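You operate a simulated robot arm through the tools that you are given. There is no shell and no other tool.

You are at the controls of a simulated robot arm. One attempt, no reset.

TASK
True the flange to within 0.10 mm runout and lock it.
Fine: find the high spot, free the lock, wind the truing knob, lock, spin it round to check.

The check looks at the end state, three seconds after you hand in, the way a careful person would. Anything else that was tipped, shoved, dropped, spilled or broken makes it a failure.

THE ROBOT
A 5-joint arm with a two-finger parallel gripper, fixed in place. Base frame: the origin is at the foot of the arm, x ahead of it, y to its left, z up; the work surface is at about z = 0. Readings come in mm, degrees, newtons and seconds.
With the tool pointing down near the work surface it reaches from about 260 to 680 mm from the base axis. Its first joint turns from -66.0 to 66.0 degrees. The tool tilts only in the upright plane through the base axis and itself; it spins freely about its own axis. Payload 2.9 kg.
The TCP is the grasp point between the finger pads, 30 mm short of the fingertips. In the tool frame z runs along the fingers and y along their closing line. Largest opening 110 mm; finger width 20, thickness 10; the body of the gripper, 48 by 112 mm, starts 55 mm behind the TCP.
Orientation is that of the tool frame in the base frame, as a unit quaternion [w, x, y, z]. With the fingers straight down and closing along the base's y, the tool's x points along the base's -x, its y along +y and its z along -z.

THE INTERFACE
- The arm moves only by the tool jog_arm. Its argument "series" is a list of rows, each an object of numbers (a shift or turn left out is 0, a gripper value left out holds the last): "x", "y", "z": the shift along the tool's x, y, z in mm; "ax", "ay", "az": the turn, a rotation vector about the tool's x, y, z in degrees; "hand": the closure, from 0 (fully open) to 1 (shut). In form: [{"x": .., "y": .., "z": .., "ax": .., "ay": .., "az": .., "hand": ..}, ...]. A call has 1 to 20 rows; each row is the pose to reach, as a shift and turn from the pose commanded when the call began, along the tool's axes at that moment. Rows are played at 5 a second. More than 50 mm and 8.6 degrees between two rows, or a gripper value outside its range, and nothing of the call is played. A pose out of reach is approached as far as the arm can. The call stops where the force on the tool passes 40 N (or 10 N more than at its start, if that is more) or the arm is blocked; 0.2 s more then pass. Each finger travels about 108 mm/s and halts on what it meets, pressing with about 38 N; the grip force reading is that of the motor and also rises with nothing between the fingers. The clock runs only during rows and for 0.2 s after the last one: add rows that repeat a pose to give the fingers time. The reply holds the time, the measured pose of the TCP, the force on the tool along the base axes, the opening and the grip force, in the units named above and with some noise, with the torque about the TCP (base axes, N m) and any sound that the robot's microphone picked up, and new pictures: "show" is both (left out), scene, wrist or none.
- Cameras (640 x 400 px; columns grow to the right, rows downward): "scene" is fixed at [27.3, -434.9, 620.2]; the picture's right is [0.79, -0.61, 0.00], its down [-0.33, -0.42, -0.85] and it looks along [0.52, 0.67, -0.53] (base axes); focal length 328 px, centre (320, 200). "wrist" rides on the gripper at [72, 17, -103] in the tool frame; the picture's right is [-0.23, 0.97, 0.00], its down [-0.76, -0.18, -0.62] and it looks along [-0.61, -0.14, 0.78] (tool axes); focal length 222 px, centre (320, 200). There is no depth. A picture from a camera that has moved, and an enlarged one, comes with that camera's place and axes in the base frame and with its lens. The place of the scene camera against the robot may be out by one fixed shift of up to 25 mm in any direction.
- zoom(camera, box): a new picture of the part [left, top, right, bottom] of that camera's present view, enlarged. It takes no simulated time.
- job_done(): hands the job in; it is judged then, once.

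Nothing tells you positions but the pictures and the camera data. Unless the task says otherwise, let go and move clear before handing in.

The tools are called by a JSON object that holds its "op" and its "data". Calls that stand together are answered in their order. jog_arm: Moves the arm, as the interface text tells. Its arguments: {"type":"object","properties":{"series":{"type":"array"},"show":{"type":"string","enum":["both","scene","wrist","none"]}},"required":["series"]} The other tools are called the same way: zoom (camera, box) takes an enlarged picture of a part of a camera's view; job_done () hands the job in.

At the start:

```text
clock: 0.0
tcp_pos: [402.1, -4.8, 360.0]
ee_rot: [0.0, 0.0, 1.0, 0.0]
contact_force: [-0.1, -0.1, -0.1]
wrist_torque: [0.01, 0.01, -0.05]
gripper_width: 109.8
finger_force: 0.0
```

scene: 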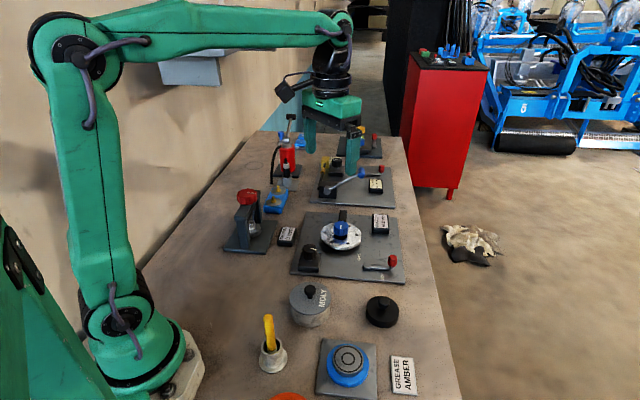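
wrist: 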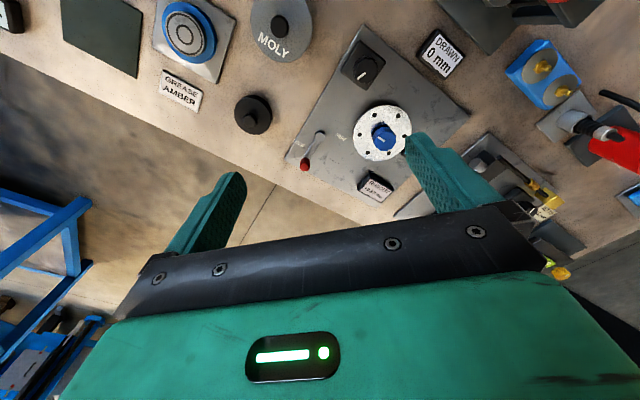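

I see a bench with several fixtures. The flange looks like the white disc with a blue knob on a grey plate, with a black knob, a red-handled lever and labels around it. I'll zoom in to read these before moving.

{"op": "zoom", "data": {"camera": "scene", "box": [270, 190, 430, 290]}}

{"op": "zoom", "data": {"camera": "wrist", "box": [280, 20, 480, 210]}}

{"op": "zoom", "data": {"camera": "scene", "box": [220, 110, 400, 250]}}

{"op": "zoom", "data": {"camera": "scene", "box": [240, 270, 440, 400]}}

```text
4.00 times, centred on (350, 240) of scene
camera zoom: at [27.3, -434.9, 620.2], right [0.79, -0.61, 0.0], down [-0.33, -0.42, -0.85], along [0.52, 0.67, -0.53], focal length 1311 px, centre (200, 40)
```

zoom: 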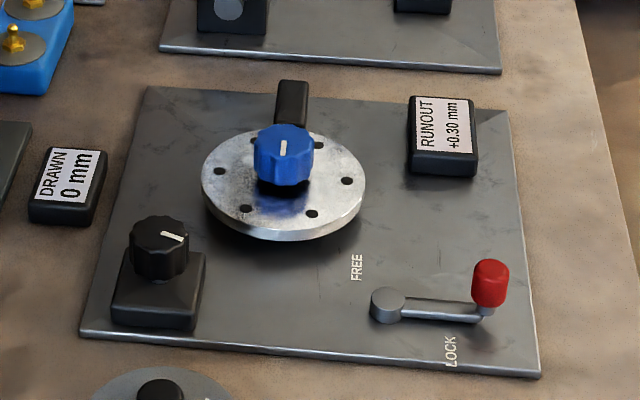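

```text
2.11 times, centred on (380, 115) of wrist
camera zoom: at [330.8, 10.2, 463.3], right [0.23, 0.97, 0.0], down [0.76, -0.18, 0.62], along [0.61, -0.14, -0.78], focal length 468 px, centre (194, 379)
```

zoom: 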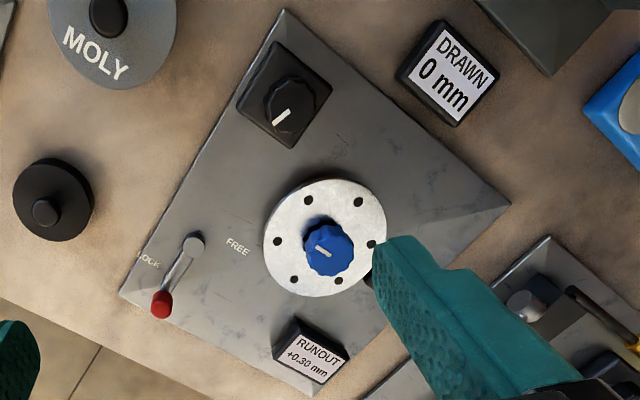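

```text
2.86 times, centred on (310, 180) of scene
camera zoom: at [27.3, -434.9, 620.2], right [0.79, -0.61, 0.0], down [-0.33, -0.42, -0.85], along [0.52, 0.67, -0.53], focal length 937 px, centre (349, 257)
```

zoom: 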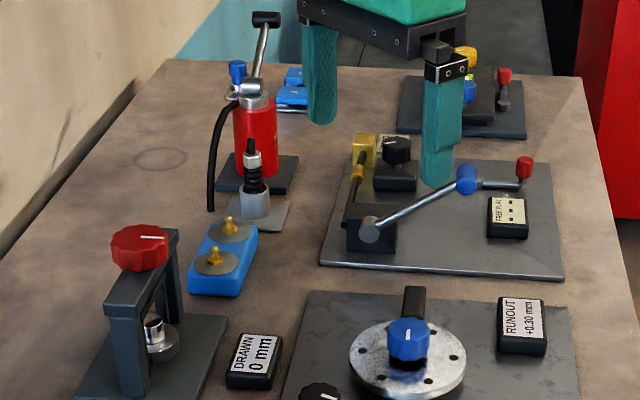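

```text
3.08 times, centred on (340, 335) of scene
camera zoom: at [27.3, -434.9, 620.2], right [0.79, -0.61, 0.0], down [-0.33, -0.42, -0.85], along [0.52, 0.67, -0.53], focal length 1009 px, centre (258, -215)
```

zoom: 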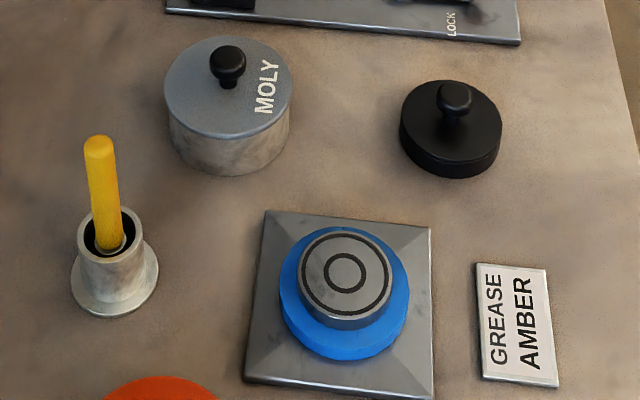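

The flange fixture reads RUNOUT +0.30 mm. It has a lock lever with FREE and LOCK marks, and a black knob on a block that I take to be the truing knob. I'll shift the wrist camera to get a second view for triangulation.

{"op": "jog_arm", "data": {"series": [{"x": 40, "y": 30}, {"x": 60, "y": 70}, {"x": 60, "y": 100}, {"x": 60, "y": 100}], "show": "wrist"}}

```text
clock: 1.0
tcp_pos: [343.0, 93.2, 360.6]
ee_rot: [0.0, 0.0, 1.0, 0.0]
contact_force: [-0.3, -0.4, 0.0]
wrist_torque: [0.01, -0.03, -0.01]
gripper_width: 109.9
finger_force: 0.0
camera wrist: at [270.3, 109.0, 464.0], right [0.23, 0.97, 0.0], down [0.76, -0.18, 0.62], along [0.61, -0.14, -0.78], focal length 222 px, centre (320, 200)
```

wrist: 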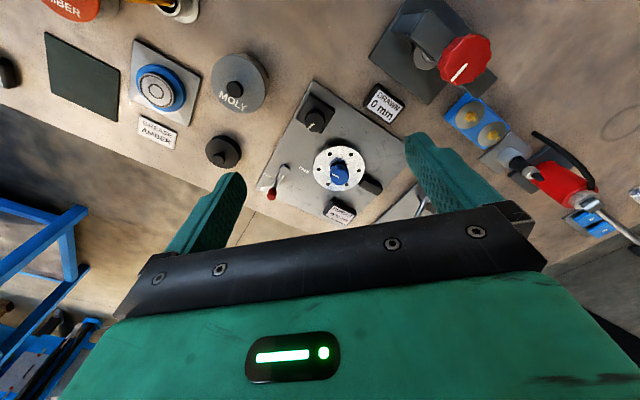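

The plate now sits clear between the fingers. I'll zoom in to measure the features.

{"op": "zoom", "data": {"camera": "wrist", "box": [250, 70, 410, 230]}}

{"op": "zoom", "data": {"camera": "wrist", "box": [255, 145, 355, 225]}}

{"op": "zoom", "data": {"camera": "scene", "box": [350, 235, 410, 285]}}

```text
2.50 times, centred on (330, 150) of wrist
camera zoom: at [270.3, 109.0, 464.0], right [0.23, 0.97, 0.0], down [0.76, -0.18, 0.62], along [0.61, -0.14, -0.78], focal length 555 px, centre (295, 325)
```

zoom: 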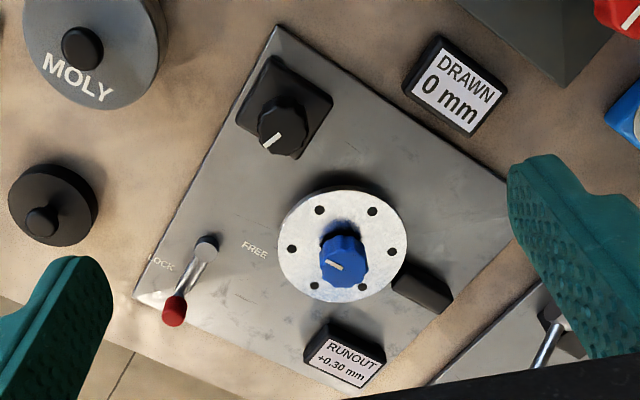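

```text
5.00 times, centred on (305, 185) of wrist
camera zoom: at [270.3, 109.0, 464.0], right [0.23, 0.97, 0.0], down [0.76, -0.18, 0.62], along [0.61, -0.14, -0.78], focal length 1111 px, centre (395, 275)
```

zoom: 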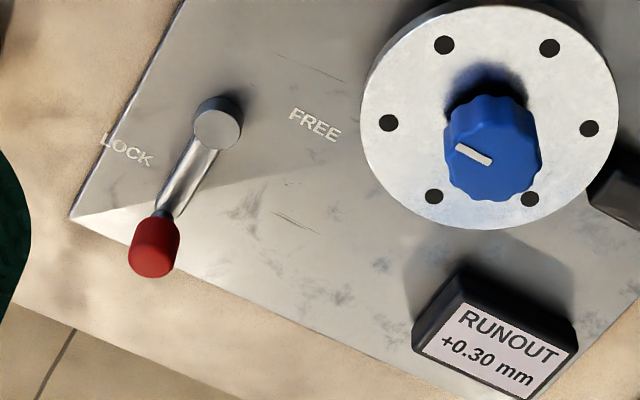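

```text
8.00 times, centred on (380, 260) of scene
camera zoom: at [27.3, -434.9, 620.2], right [0.79, -0.61, 0.0], down [-0.33, -0.42, -0.85], along [0.52, 0.67, -0.53], focal length 2623 px, centre (-160, -280)
```

zoom: 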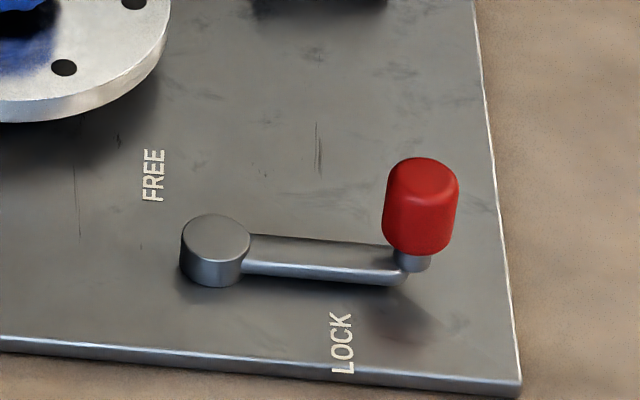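

The lock lever sits at about −43°, with its red upright handle near (559, −79) and pivot near (509, −33). I'll zoom in on the knobs next to get their centres and heights.

{"op": "zoom", "data": {"camera": "wrist", "box": [310, 140, 385, 200]}}

{"op": "zoom", "data": {"camera": "wrist", "box": [290, 75, 350, 135]}}

{"op": "zoom", "data": {"camera": "scene", "box": [310, 200, 380, 255]}}

{"op": "zoom", "data": {"camera": "scene", "box": [285, 230, 345, 280]}}

```text
6.67 times, centred on (348, 170) of wrist
camera zoom: at [270.3, 109.0, 464.0], right [0.23, 0.97, 0.0], down [0.76, -0.18, 0.62], along [0.61, -0.14, -0.78], focal length 1481 px, centre (137, 400)
```

zoom: 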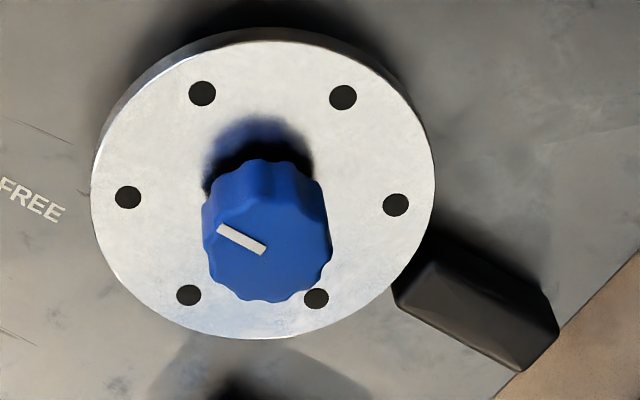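

```text
6.67 times, centred on (320, 105) of wrist
camera zoom: at [270.3, 109.0, 464.0], right [0.23, 0.97, 0.0], down [0.76, -0.18, 0.62], along [0.61, -0.14, -0.78], focal length 1481 px, centre (320, 833)
```

zoom: 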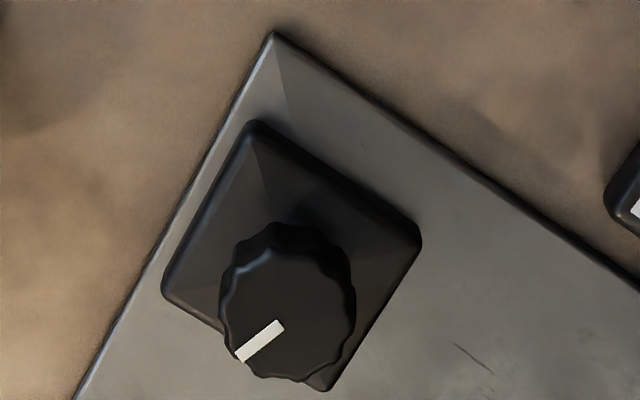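

```text
7.27 times, centred on (345, 228) of scene
camera zoom: at [27.3, -434.9, 620.2], right [0.79, -0.61, 0.0], down [-0.33, -0.42, -0.85], along [0.52, 0.67, -0.53], focal length 2384 px, centre (138, 0)
```

zoom: 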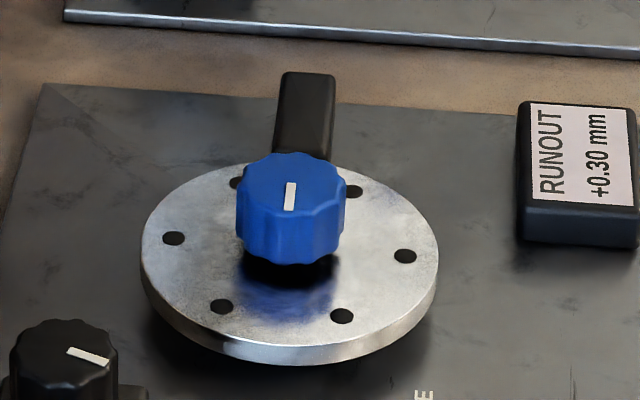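

```text
8.00 times, centred on (315, 255) of scene
camera zoom: at [27.3, -434.9, 620.2], right [0.79, -0.61, 0.0], down [-0.33, -0.42, -0.85], along [0.52, 0.67, -0.53], focal length 2623 px, centre (360, -240)
```

zoom: 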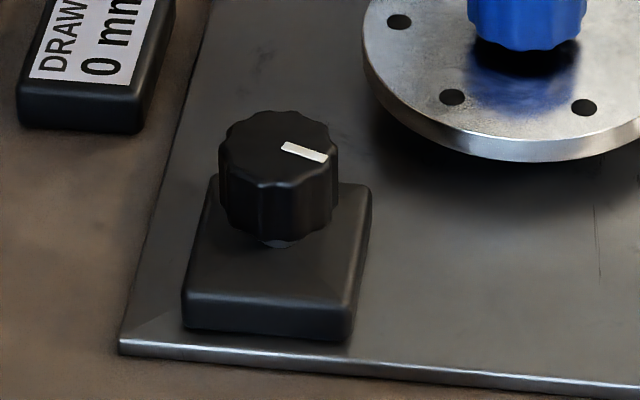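

My triangulation puts the blue spindle knob top at about (530, 92, 62) and about 40 mm across. The black truing knob top is at about (405, 69, 59). I'll move over the blue knob, stop high, and check the alignment.

{"op": "jog_arm", "data": {"series": [{"x": -45, "hand": 0.3}, {"x": -90}, {"x": -135}, {"x": -187, "y": -3, "z": 10}, {"x": -187.6, "y": -3.6, "z": 50}, {"x": -187.6, "y": -3.6, "z": 90}, {"x": -187.6, "y": -3.6, "z": 130}, {"x": -187.6, "y": -3.6, "z": 170}, {"x": -187.6, "y": -3.6, "z": 210}, {"x": -187.6, "y": -3.6, "z": 240}, {"x": -187.6, "y": -3.6, "z": 240}, {"x": -187.6, "y": -3.6, "z": 240}]}}

```text
refused: row 4 steps farther than a row can; nothing moved
```

The row was refused for its step size, so I'll resend the same move with smaller steps.

{"op": "jog_arm", "data": {"series": [{"x": -40, "hand": 0.3}, {"x": -80}, {"x": -120}, {"x": -160, "y": -2}, {"x": -187.6, "y": -3.6, "z": 10}, {"x": -187.6, "y": -3.6, "z": 50}, {"x": -187.6, "y": -3.6, "z": 90}, {"x": -187.6, "y": -3.6, "z": 130}, {"x": -187.6, "y": -3.6, "z": 170}, {"x": -187.6, "y": -3.6, "z": 210}, {"x": -187.6, "y": -3.6, "z": 240}, {"x": -187.6, "y": -3.6, "z": 240}, {"x": -187.6, "y": -3.6, "z": 240}]}}

```text
clock: 3.8
tcp_pos: [530.0, 91.1, 119.2]
ee_rot: [0.001, 0.0, 1.0, 0.0]
contact_force: [0.3, 1.0, -0.8]
wrist_torque: [-0.01, -0.01, 0.01]
gripper_width: 77.0
finger_force: 0.0
camera wrist: at [458.3, 107.4, 222.7], right [0.23, 0.97, 0.0], down [0.76, -0.18, 0.62], along [0.61, -0.14, -0.78], focal length 222 px, centre (320, 200)
```

scene: 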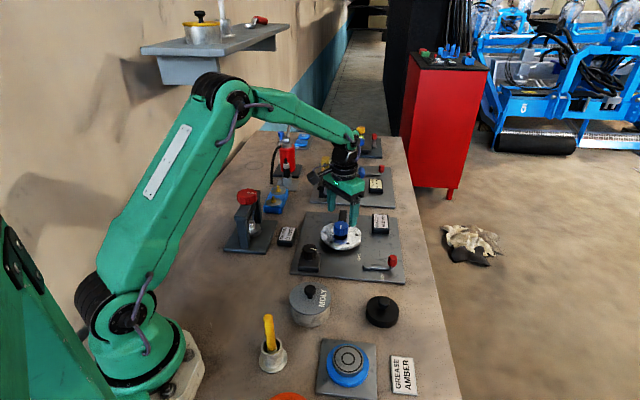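
wrist: 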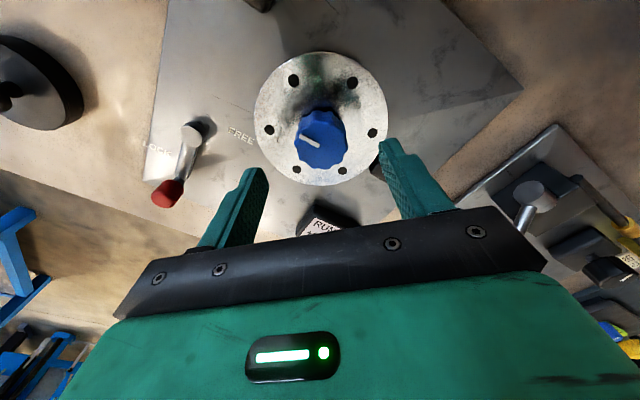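

The knob is almost exactly below the tool. I'll zoom in to refine its centre.

{"op": "zoom", "data": {"camera": "wrist", "box": [240, 40, 400, 200]}}

{"op": "zoom", "data": {"camera": "scene", "box": [310, 170, 410, 260]}}

```text
2.50 times, centred on (320, 120) of wrist
camera zoom: at [458.3, 107.4, 222.7], right [0.23, 0.97, 0.0], down [0.76, -0.18, 0.62], along [0.61, -0.14, -0.78], focal length 555 px, centre (320, 400)
```

zoom: 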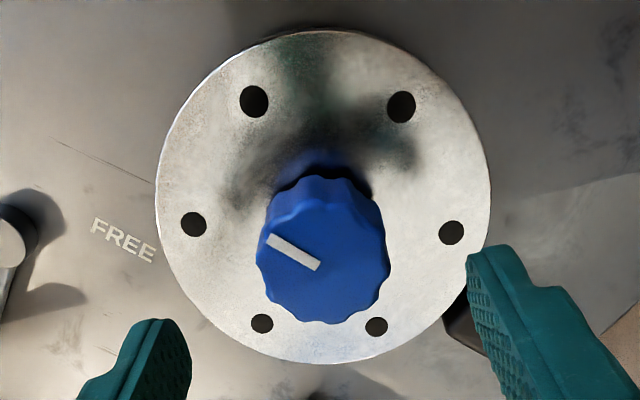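

```text
4.44 times, centred on (360, 215) of scene
camera zoom: at [27.3, -434.9, 620.2], right [0.79, -0.61, 0.0], down [-0.33, -0.42, -0.85], along [0.52, 0.67, -0.53], focal length 1457 px, centre (142, 133)
```

zoom: 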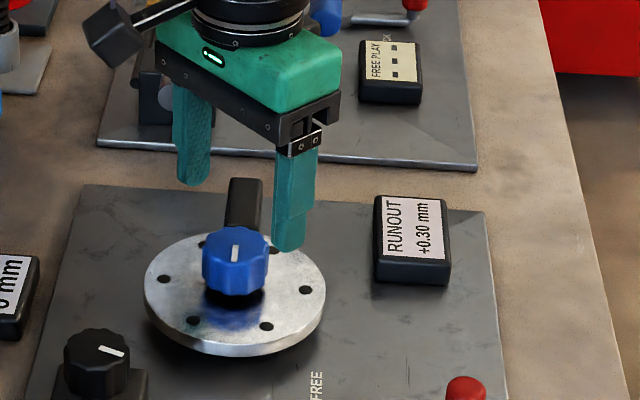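

The centre estimate agrees with the TCP to within 1 mm. I'll lower the fingertips to about z = 42 and close on the knob.

{"op": "jog_arm", "data": {"series": [{"z": 20}, {"z": 38}, {"z": 48}, {"z": 48}, {"z": 48, "hand": 0.55}, {"z": 48, "hand": 0.65}, {"z": 48, "hand": 0.75}, {"z": 48, "hand": 0.75}]}}

```text
clock: 5.6
tcp_pos: [529.3, 92.6, 72.1]
ee_rot: [0.0, -0.001, 1.0, 0.0]
contact_force: [1.2, 15.2, -3.7]
wrist_torque: [-0.25, -0.08, 0.02]
gripper_width: 40.9
finger_force: 45.0
camera wrist: at [458.0, 108.5, 174.7], right [0.22, 0.97, 0.0], down [0.76, -0.18, 0.62], along [0.61, -0.14, -0.78], focal length 222 px, centre (320, 200)
```

scene: 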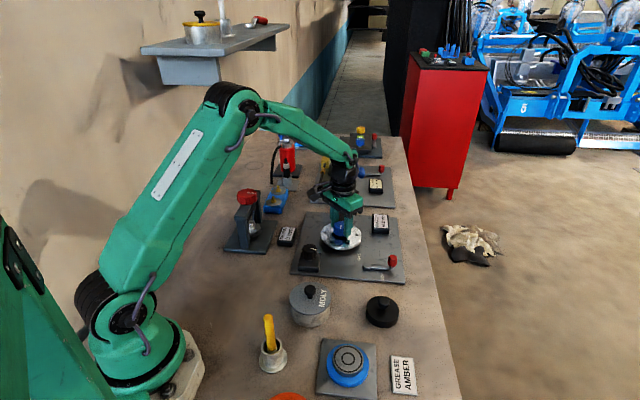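
wrist: 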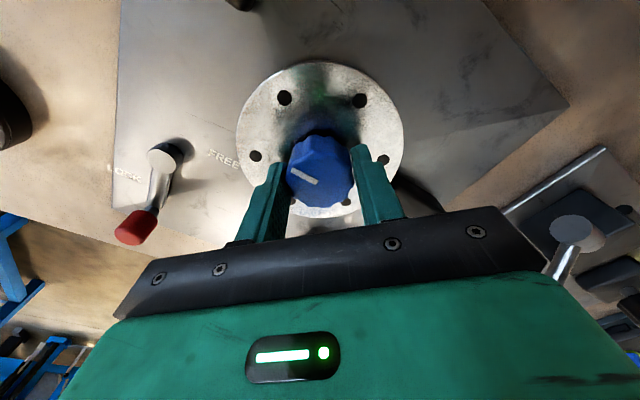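

The knob is gripped at 40.9 mm with a small side load of about 15 N, so I'll trim 1.5 mm in y. Then I'll rotate a little and watch the runout display.

{"op": "jog_arm", "data": {"series": [{"y": 1.3}, {"y": 1.3, "az": 8}, {"y": 1.3, "az": 16}, {"y": 1.3, "az": 24}, {"y": 1.3, "az": 30}, {"y": 1.3, "az": 30}], "show": "both"}}

{"op": "zoom", "data": {"camera": "scene", "box": [300, 190, 420, 280]}}

```text
clock: 7.0
tcp_pos: [530.6, 91.3, 71.4]
ee_rot: [0.0, 0.259, 0.966, 0.0]
contact_force: [7.8, 17.2, -17.4]
wrist_torque: [1.09, 0.08, -0.01]
gripper_width: 41.4
finger_force: 44.9
camera wrist: at [476.3, 142.6, 174.8], right [0.68, 0.73, 0.0], down [0.57, -0.54, 0.62], along [0.45, -0.43, -0.78], focal length 222 px, centre (320, 200)
```

scene: 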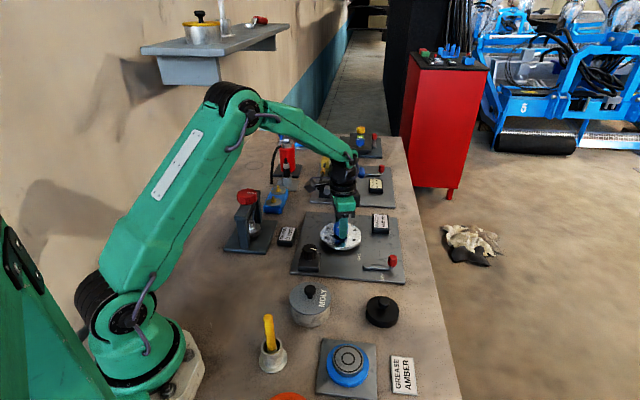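
wrist: 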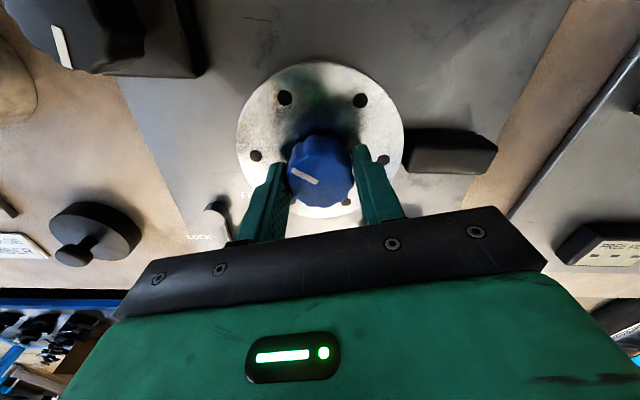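

```text
4.44 times, centred on (360, 235) of scene
camera zoom: at [27.5, -434.9, 620.2], right [0.79, -0.61, 0.0], down [-0.33, -0.42, -0.85], along [0.52, 0.67, -0.53], focal length 1457 px, centre (142, 44)
```

zoom: 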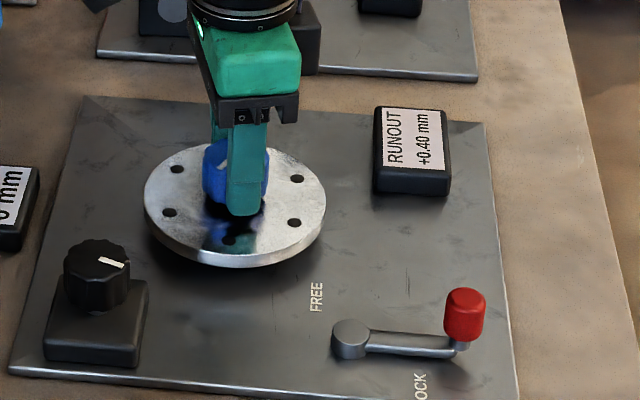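

The flange turns with the knob and the reading rose to +0.40 mm after 30°. I'll keep turning in steps to map the readings.

{"op": "jog_arm", "data": {"series": [{"az": 8}, {"az": 16}, {"az": 24}, {"az": 30}, {"az": 30}], "show": "scene"}}

{"op": "zoom", "data": {"camera": "scene", "box": [300, 190, 420, 280]}}

```text
clock: 8.2
tcp_pos: [530.1, 91.7, 70.9]
ee_rot: [0.0, 0.5, 0.866, 0.0]
contact_force: [13.2, 18.0, -22.5]
wrist_torque: [0.2, 0.43, -0.01]
gripper_width: 41.3
finger_force: 45.6
```

scene: 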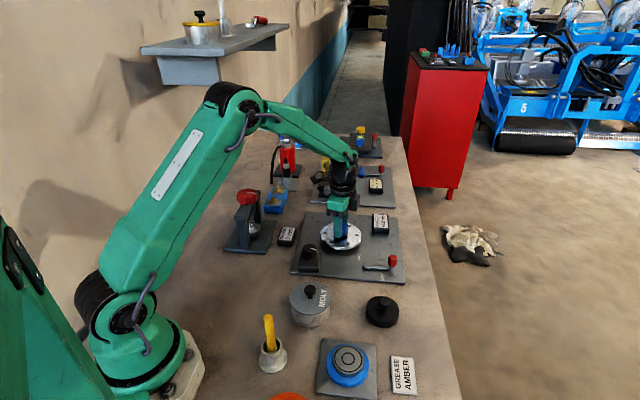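

```text
4.44 times, centred on (360, 235) of scene
camera zoom: at [27.5, -434.8, 620.2], right [0.79, -0.61, 0.0], down [-0.33, -0.42, -0.85], along [0.52, 0.67, -0.53], focal length 1457 px, centre (142, 44)
```

zoom: 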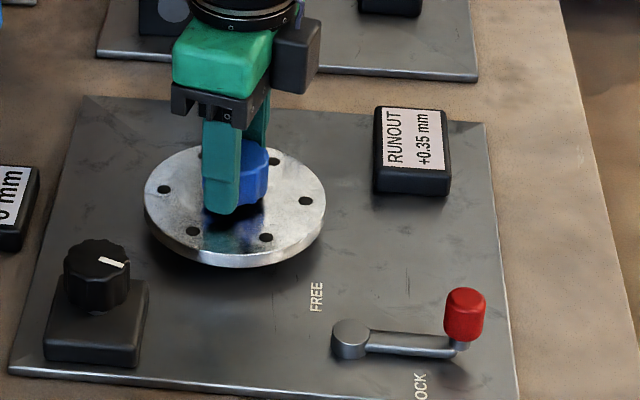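

The readings so far are 0.30, 0.40 and 0.35 at 0°, 30° and 60°. I'll relieve the small loads and keep turning.

{"op": "jog_arm", "data": {"series": [{"z": 1, "y": 1, "az": 8}, {"z": 1, "y": 1, "az": 16}, {"z": 1, "y": 1, "az": 24}, {"z": 1, "y": 1, "az": 30}, {"z": 1, "y": 1, "az": 30}], "show": "wrist"}}

{"op": "zoom", "data": {"camera": "scene", "box": [300, 190, 420, 280]}}

```text
clock: 9.4
tcp_pos: [530.1, 92.3, 71.5]
ee_rot: [-0.001, 0.707, 0.707, 0.0]
contact_force: [-29.0, 13.7, 12.4]
wrist_torque: [0.38, -0.24, -0.03]
gripper_width: 41.3
finger_force: 44.8
camera wrist: at [548.1, 164.3, 174.8], right [0.97, -0.23, 0.0], down [-0.18, -0.76, 0.62], along [-0.14, -0.61, -0.78], focal length 222 px, centre (320, 200)
```

wrist: 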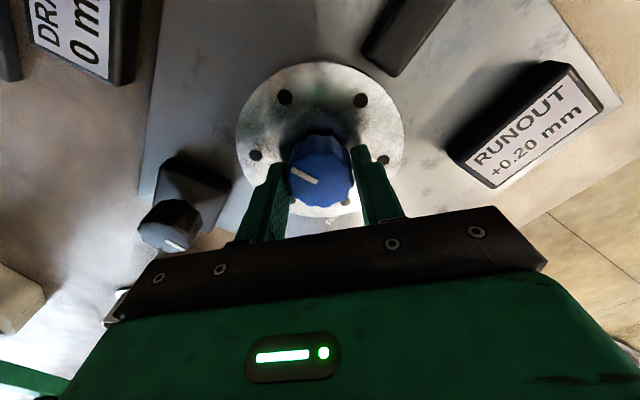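

```text
4.44 times, centred on (360, 235) of scene
camera zoom: at [27.2, -434.9, 620.2], right [0.79, -0.61, 0.0], down [-0.33, -0.42, -0.85], along [0.52, 0.67, -0.53], focal length 1457 px, centre (142, 44)
```

zoom: 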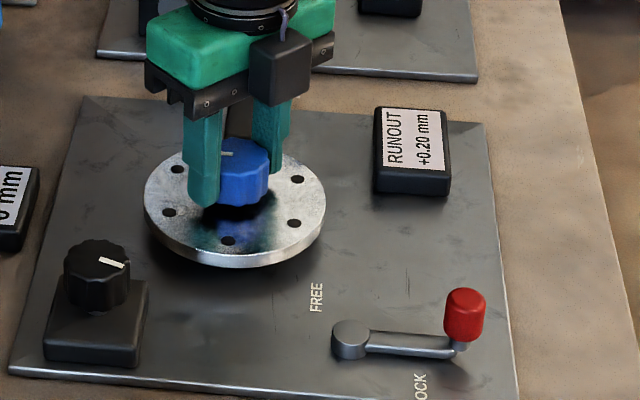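

The readings follow a smooth curve of 0.30, 0.40, 0.35 and 0.20, with a peak near +35°. I'll relax my offset and check the rest of the turn.

{"op": "jog_arm", "data": {"series": [{"z": -0.4, "y": -0.6, "x": -0.3}, {"z": -0.4, "y": -0.6, "x": -0.3, "az": 8}, {"z": -0.4, "y": -0.6, "x": -0.3, "az": 16}, {"z": -0.4, "y": -0.6, "x": -0.3, "az": 24}, {"z": -0.4, "y": -0.6, "x": -0.3, "az": 30}, {"z": -0.4, "y": -0.6, "x": -0.3, "az": 30}], "show": "none"}}

{"op": "zoom", "data": {"camera": "scene", "box": [300, 190, 420, 280]}}

```text
clock: 10.8
tcp_pos: [530.6, 91.8, 71.4]
ee_rot: [-0.002, 0.866, 0.5, 0.0]
contact_force: [-19.5, 18.0, 6.3]
wrist_torque: [-0.03, 0.09, -0.04]
gripper_width: 41.3
finger_force: 45.0
```

```text
4.44 times, centred on (360, 235) of scene
camera zoom: at [27.3, -434.9, 620.2], right [0.79, -0.61, 0.0], down [-0.33, -0.42, -0.85], along [0.52, 0.67, -0.53], focal length 1457 px, centre (142, 44)
```

zoom: 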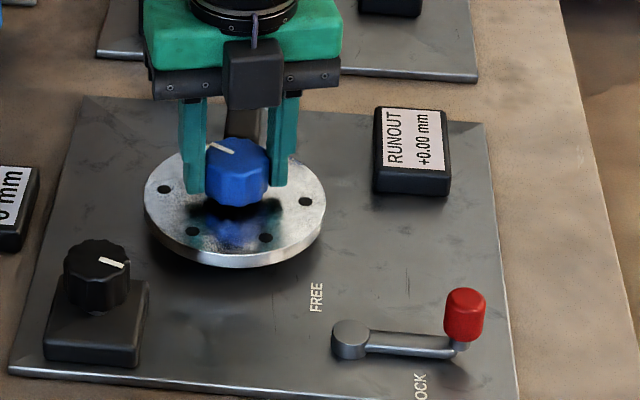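

It reads 0.00 at 120°, so the curve is a clean sinusoid with peak about 0.39 near 34°. I'll pin down the zero crossing a little more finely.

{"op": "jog_arm", "data": {"series": [{"az": 4}, {"az": 8}, {"az": 8}], "show": "none"}}

{"op": "zoom", "data": {"camera": "scene", "box": [360, 200, 400, 240]}}

```text
clock: 11.6
tcp_pos: [530.9, 91.2, 73.1]
ee_rot: [0.0, 0.899, 0.439, 0.0]
contact_force: [-16.8, 14.2, 11.2]
wrist_torque: [-0.42, 0.52, 0.0]
gripper_width: 41.2
finger_force: 45.0
```

```text
10.00 times, centred on (380, 220) of scene
camera zoom: at [27.3, -434.9, 620.2], right [0.79, -0.61, 0.0], down [-0.33, -0.42, -0.85], along [0.52, 0.67, -0.53], focal length 3278 px, centre (-280, 0)
```

zoom: 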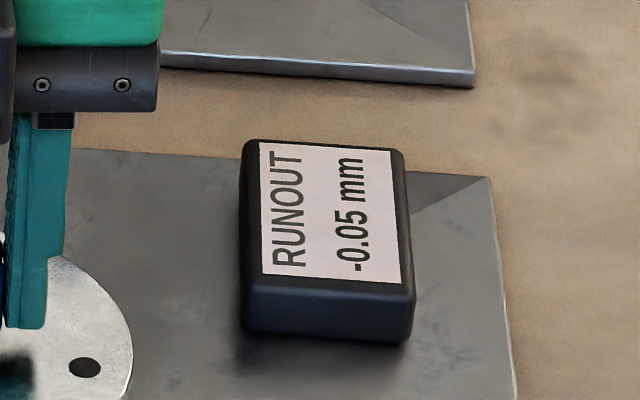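

It reads −0.05 at 128°, so the zero is near 122–124° and the high spot near 33°. I'll turn back to put the high spot under the indicator, then read it.

{"op": "jog_arm", "data": {"series": [{"az": -8}, {"az": -16}, {"az": -24}, {"az": -32}, {"az": -40}, {"az": -48}, {"az": -56}, {"az": -64}, {"az": -72}, {"az": -80}, {"az": -88}, {"az": -95}, {"az": -95}], "show": "none"}}

{"op": "zoom", "data": {"camera": "scene", "box": [300, 190, 420, 280]}}

```text
clock: 14.4
tcp_pos: [530.7, 91.9, 71.9]
ee_rot: [-0.001, 0.282, 0.959, 0.0]
contact_force: [-15.9, 7.1, 7.5]
wrist_torque: [0.72, 0.45, 0.03]
gripper_width: 41.1
finger_force: 45.3
```

```text
4.44 times, centred on (360, 235) of scene
camera zoom: at [27.3, -434.9, 620.2], right [0.79, -0.61, 0.0], down [-0.33, -0.42, -0.85], along [0.52, 0.67, -0.53], focal length 1457 px, centre (142, 44)
```

zoom: 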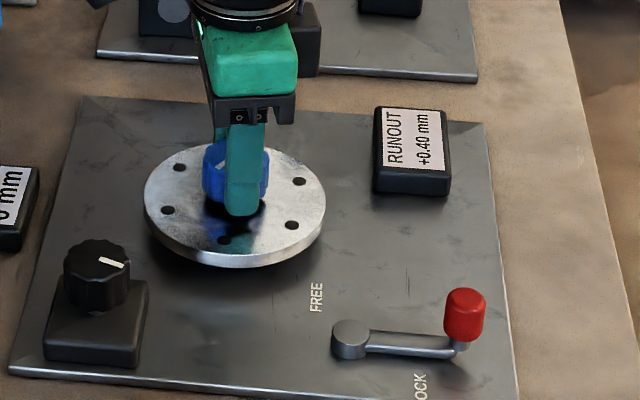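

The high spot is at the indicator, reading +0.40. I'll release the knob, lift off, and move above the lock handle to check its position.

{"op": "jog_arm", "data": {"series": [{"hand": 0.4}, {"hand": 0.3}, {"z": -25}, {"z": -55}, {"x": -23.4, "y": -25.6, "z": -60}, {"x": -46.8, "y": -51, "z": -60}, {"x": -70.3, "y": -76.7, "z": -60}, {"x": -93.7, "y": -102.2, "z": -60}, {"x": -117.1, "y": -127.8, "z": -60}, {"x": -117.1, "y": -127.8, "z": -60, "az": 8}, {"x": -117.1, "y": -127.8, "z": -60, "az": 10}, {"x": -117.1, "y": -127.8, "z": -60, "az": 10}], "show": "both"}}

{"op": "zoom", "data": {"camera": "scene", "box": [300, 190, 420, 280]}}

{"op": "zoom", "data": {"camera": "wrist", "box": [240, 60, 400, 200]}}

```text
clock: 17.0
tcp_pos: [559.3, -78.8, 130.7]
ee_rot: [0.001, 0.367, 0.93, 0.0]
contact_force: [-0.3, 0.9, 0.3]
wrist_torque: [0.03, 0.0, 0.02]
gripper_width: 76.9
finger_force: 0.1
camera wrist: at [518.0, -17.8, 234.4], right [0.83, 0.56, 0.0], down [0.44, -0.65, 0.62], along [0.35, -0.52, -0.78], focal length 222 px, centre (320, 200)
```

scene: 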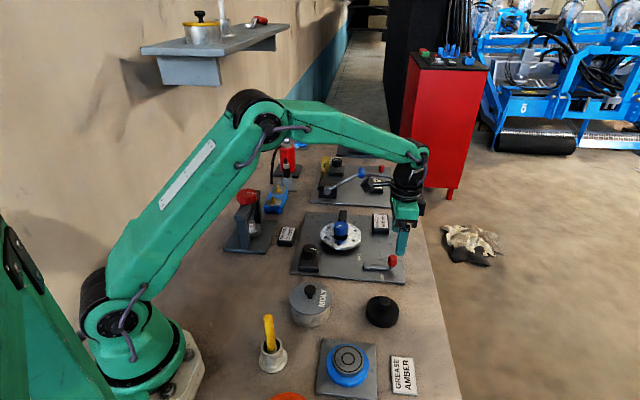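
wrist: 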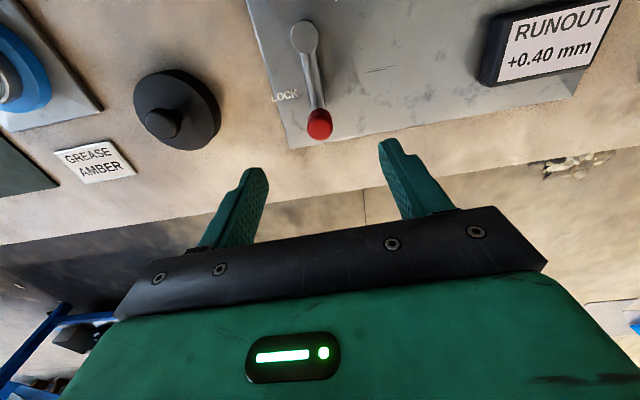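

```text
4.44 times, centred on (360, 235) of scene
camera zoom: at [27.3, -434.9, 620.2], right [0.79, -0.61, 0.0], down [-0.33, -0.42, -0.85], along [0.52, 0.67, -0.53], focal length 1457 px, centre (142, 44)
```

zoom: 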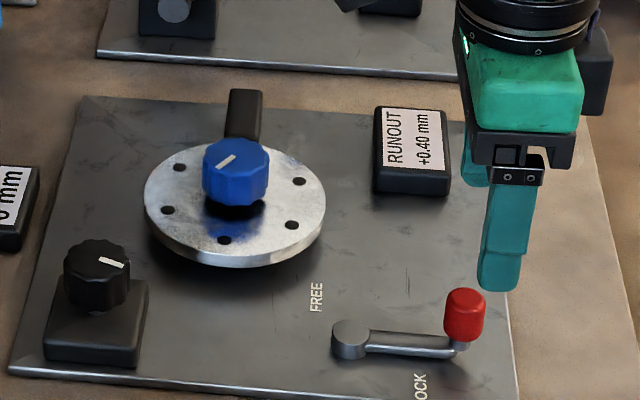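

```text
2.86 times, centred on (320, 130) of wrist
camera zoom: at [518.0, -17.8, 234.4], right [0.83, 0.56, 0.0], down [0.44, -0.65, 0.62], along [0.35, -0.52, -0.78], focal length 635 px, centre (320, 400)
```

zoom: 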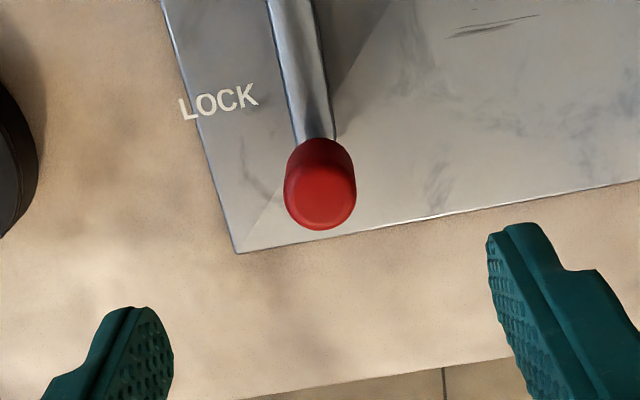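

The handle is right under the tool, within 2 mm. I'll descend so the fingertips straddle it at about z = 30 and close to a loose cage.

{"op": "jog_arm", "data": {"series": [{"x": 1.5, "z": 30}, {"x": 1.5, "z": 55}, {"x": 1.5, "z": 70}, {"x": 1.5, "z": 70}, {"x": 1.5, "z": 70, "hand": 0.6}, {"x": 1.5, "z": 70, "hand": 0.72}, {"x": 1.5, "z": 70, "hand": 0.72}], "show": "both"}}

{"op": "zoom", "data": {"camera": "scene", "box": [340, 220, 420, 280]}}

```text
clock: 18.6
tcp_pos: [557.6, -78.9, 60.8]
ee_rot: [-0.001, 0.366, 0.931, 0.0]
contact_force: [0.3, 0.3, -0.3]
wrist_torque: [-0.01, -0.01, 0.01]
gripper_width: 31.0
finger_force: 0.1
camera wrist: at [517.1, -16.9, 164.1], right [0.83, 0.56, 0.0], down [0.44, -0.65, 0.62], along [0.35, -0.52, -0.78], focal length 222 px, centre (320, 200)
```

scene: 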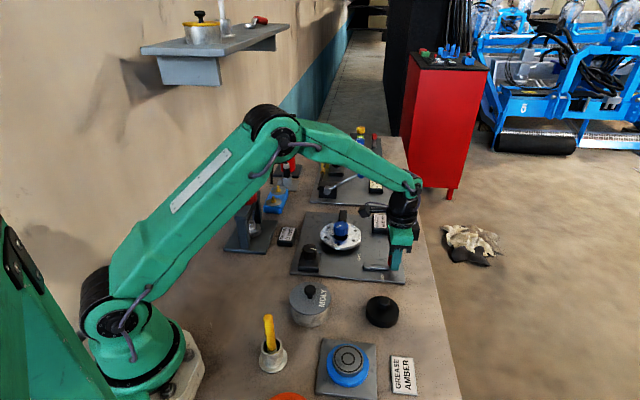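
wrist: 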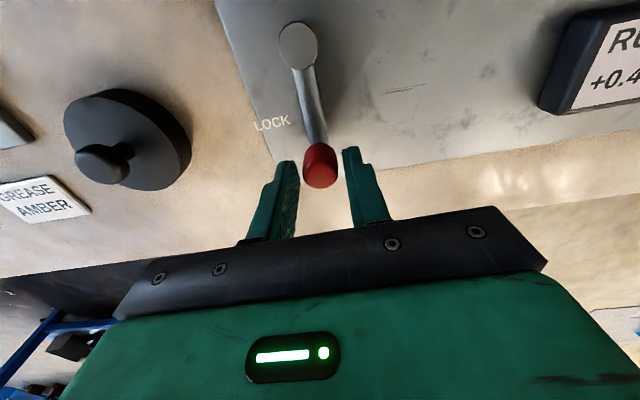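

```text
6.67 times, centred on (380, 250) of scene
camera zoom: at [27.3, -434.9, 620.2], right [0.79, -0.61, 0.0], down [-0.33, -0.42, -0.85], along [0.52, 0.67, -0.53], focal length 2186 px, centre (-80, -133)
```

zoom: 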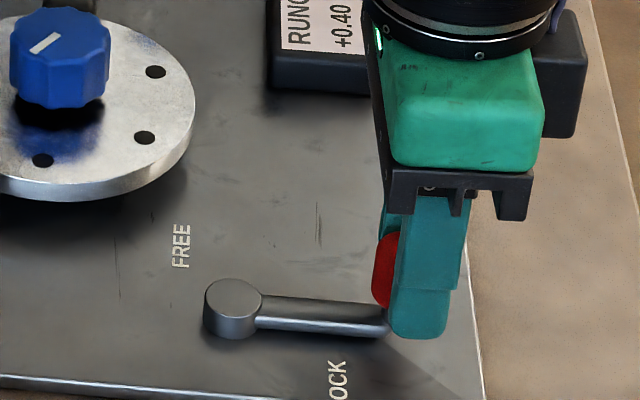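

The fingers straddle the handle. I'll check the radial alignment before pushing.

{"op": "zoom", "data": {"camera": "wrist", "box": [260, 120, 390, 240]}}

```text
3.33 times, centred on (325, 180) of wrist
camera zoom: at [517.1, -16.9, 164.1], right [0.83, 0.56, 0.0], down [0.44, -0.65, 0.62], along [0.35, -0.52, -0.78], focal length 740 px, centre (303, 267)
```

zoom: 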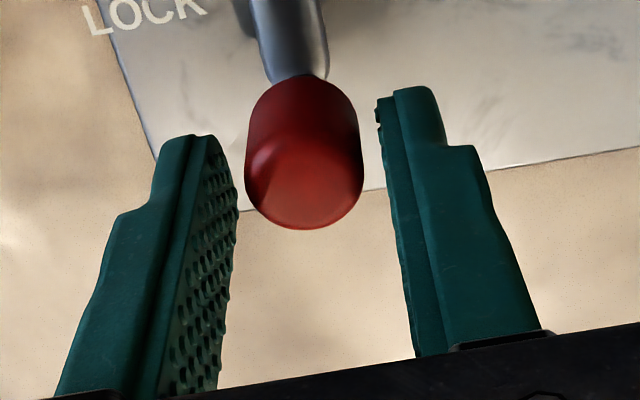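

The handle is centred between the fingers at about (558, −78). I'll now swing it along its arc toward FREE.

{"op": "jog_arm", "data": {"series": [{"x": 0.64, "y": 9.19, "az": -8}, {"x": 2.56, "y": 18.19, "az": -16}, {"x": 5.71, "y": 26.84, "az": -24}, {"x": 10.03, "y": 34.97, "az": -32}, {"x": 15.44, "y": 42.42, "az": -40}, {"x": 15.44, "y": 42.42, "az": -40}], "show": "both"}}

{"op": "zoom", "data": {"camera": "scene", "box": [320, 200, 420, 280]}}

```text
clock: 20.0
tcp_pos: [576.0, -37.7, 63.0]
ee_rot: [0.0, 0.025, 1.0, 0.0]
contact_force: [0.6, -0.5, -0.4]
wrist_torque: [-0.02, -0.01, -0.01]
gripper_width: 31.4
finger_force: 0.2
camera wrist: at [504.1, -16.4, 165.1], right [0.28, 0.96, 0.0], down [0.75, -0.22, 0.62], along [0.6, -0.17, -0.78], focal length 222 px, centre (320, 200)
```

scene: 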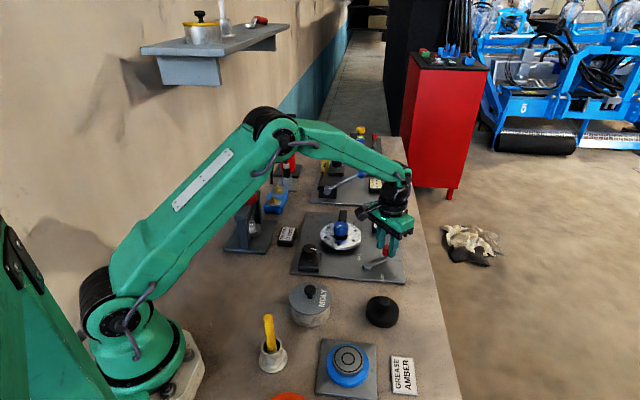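
wrist: 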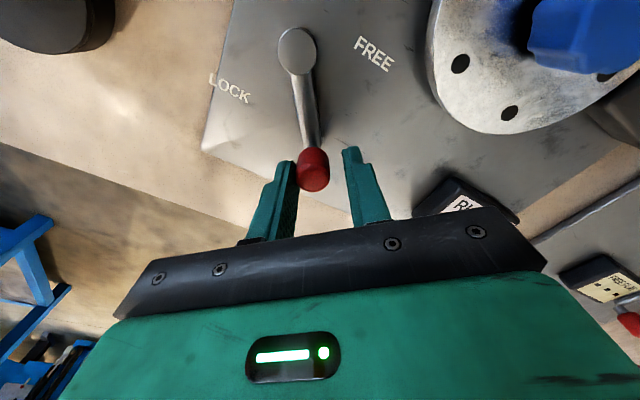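

```text
5.00 times, centred on (370, 240) of scene
camera zoom: at [27.3, -434.9, 620.2], right [0.79, -0.61, 0.0], down [-0.33, -0.42, -0.85], along [0.52, 0.67, -0.53], focal length 1639 px, centre (70, 0)
```

zoom: 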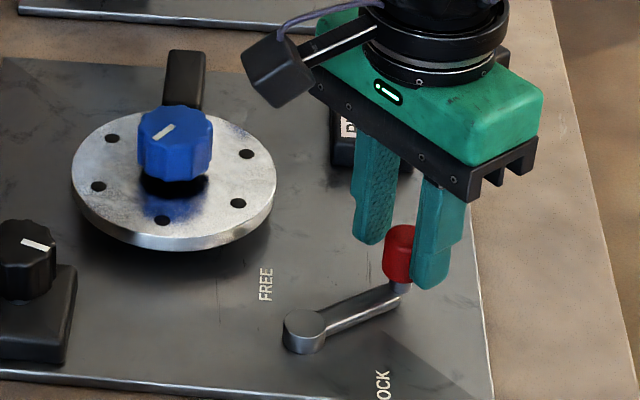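

The lever follows easily with no load. I'll continue the arc toward FREE, raised 3 mm for flange clearance.

{"op": "jog_arm", "data": {"series": [{"x": 0.64, "y": 9.19, "az": -8, "z": -2}, {"x": 2.56, "y": 18.19, "az": -16, "z": -2}, {"x": 5.71, "y": 26.84, "az": -24, "z": -2}, {"x": 10.03, "y": 34.97, "az": -32, "z": -2}, {"x": 15.44, "y": 42.42, "az": -40, "z": -2}, {"x": 15.44, "y": 42.42, "az": -40, "z": -2}], "show": "both"}}

{"op": "zoom", "data": {"camera": "scene", "box": [320, 200, 420, 280]}}

```text
clock: 21.4
tcp_pos: [562.6, 7.6, 61.8]
ee_rot: [-0.001, -0.319, 0.948, 0.0]
contact_force: [0.2, 0.3, 1.1]
wrist_torque: [0.02, -0.02, 0.02]
gripper_width: 31.0
finger_force: 0.2
camera wrist: at [494.6, -23.6, 166.3], right [-0.41, 0.91, 0.0], down [0.71, 0.32, 0.62], along [0.57, 0.25, -0.78], focal length 222 px, centre (320, 200)
```

scene: 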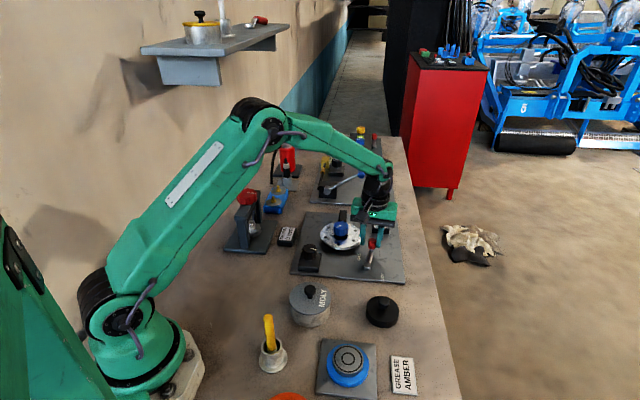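
wrist: 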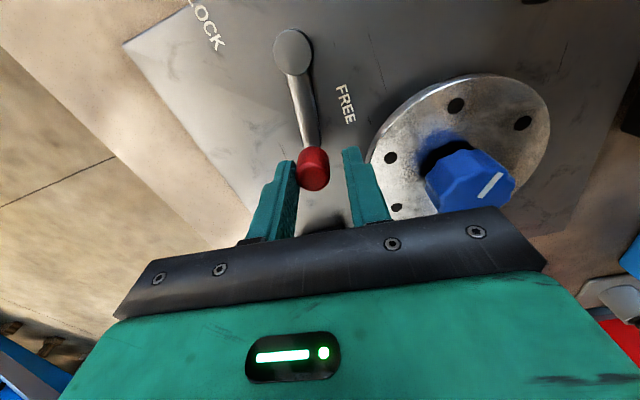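

```text
5.00 times, centred on (370, 240) of scene
camera zoom: at [27.3, -434.9, 620.2], right [0.79, -0.61, 0.0], down [-0.33, -0.42, -0.85], along [0.52, 0.67, -0.53], focal length 1639 px, centre (70, 0)
```

zoom: 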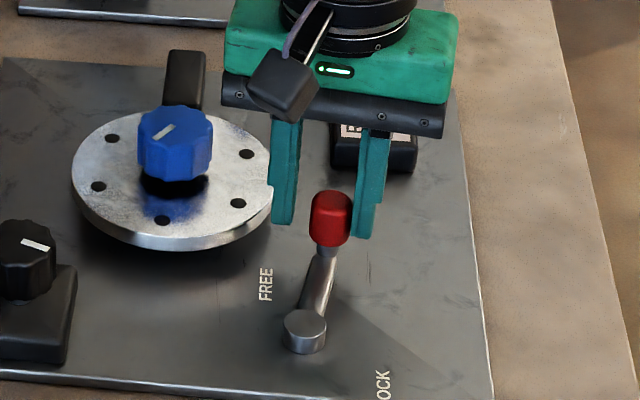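

There's no stop felt yet, with the lever at about +35°. I'll tighten the cage, raise slightly and keep going in small steps, letting the force limit find the stop.

{"op": "jog_arm", "data": {"series": [{"z": -4, "hand": 0.77}, {"z": -4, "hand": 0.77}, {"x": 0.16, "y": 4.6, "az": -4, "z": -4}, {"x": 0.64, "y": 9.19, "az": -8, "z": -4}, {"x": 1.44, "y": 13.7, "az": -12, "z": -4}, {"x": 1.44, "y": 13.7, "az": -12, "z": -4}], "show": "both"}}

{"op": "zoom", "data": {"camera": "scene", "box": [320, 200, 420, 280]}}

```text
clock: 22.8
tcp_pos: [553.8, 16.0, 69.6]
ee_rot: [0.001, -0.415, 0.91, -0.001]
contact_force: [5.1, -9.0, -1.3]
wrist_torque: [-0.17, -0.06, -0.01]
gripper_width: 30.5
finger_force: 5.4
camera wrist: at [493.6, -28.1, 171.2], right [-0.59, 0.81, 0.0], down [0.63, 0.46, 0.62], along [0.51, 0.37, -0.78], focal length 222 px, centre (320, 200)
```

scene: 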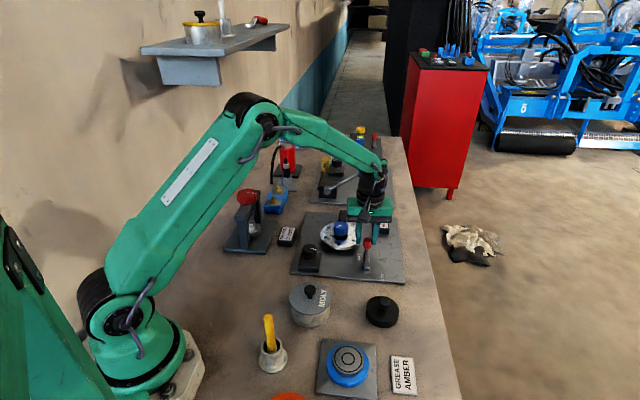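
wrist: 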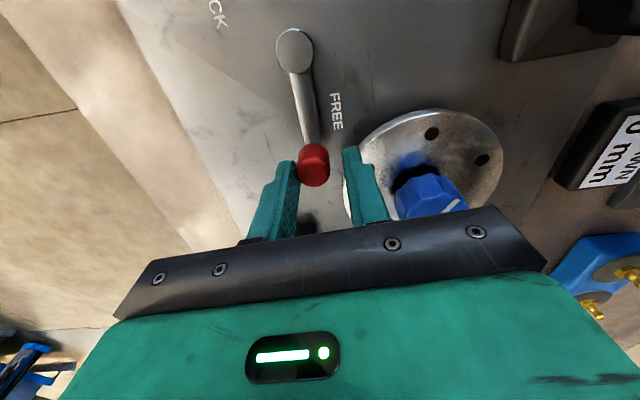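

```text
5.00 times, centred on (370, 240) of scene
camera zoom: at [27.3, -434.9, 620.2], right [0.79, -0.61, 0.0], down [-0.33, -0.42, -0.85], along [0.52, 0.67, -0.53], focal length 1639 px, centre (70, 0)
```

zoom: 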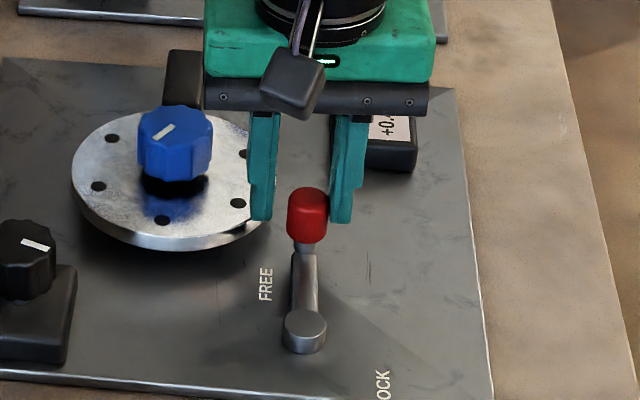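

A light resistance of about 10 N has appeared with the handle near +44°, which looks like the FREE stop. I'll nudge a little more to confirm.

{"op": "jog_arm", "data": {"series": [{"y": 1.5}, {"y": 3}, {"y": 3}], "show": "none"}}

{"op": "zoom", "data": {"camera": "scene", "box": [320, 200, 420, 280]}}

```text
clock: 23.6
tcp_pos: [551.5, 17.4, 67.2]
ee_rot: [0.003, -0.415, 0.91, -0.001]
contact_force: [11.7, -14.7, 1.3]
wrist_torque: [-0.13, -0.43, -0.01]
gripper_width: 34.7
finger_force: 9.5
```

```text
5.00 times, centred on (370, 240) of scene
camera zoom: at [27.3, -434.9, 620.2], right [0.79, -0.61, 0.0], down [-0.33, -0.42, -0.85], along [0.52, 0.67, -0.53], focal length 1639 px, centre (70, 0)
```

zoom: 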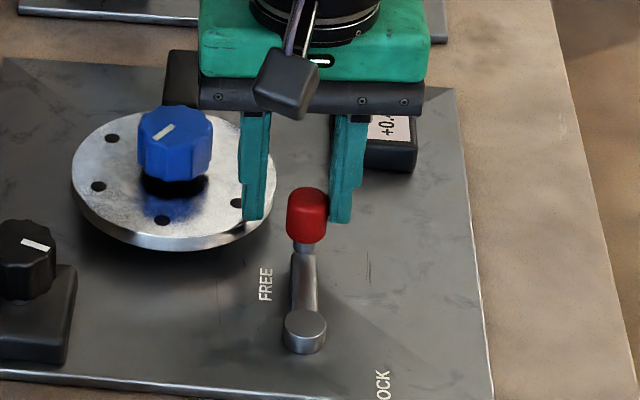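

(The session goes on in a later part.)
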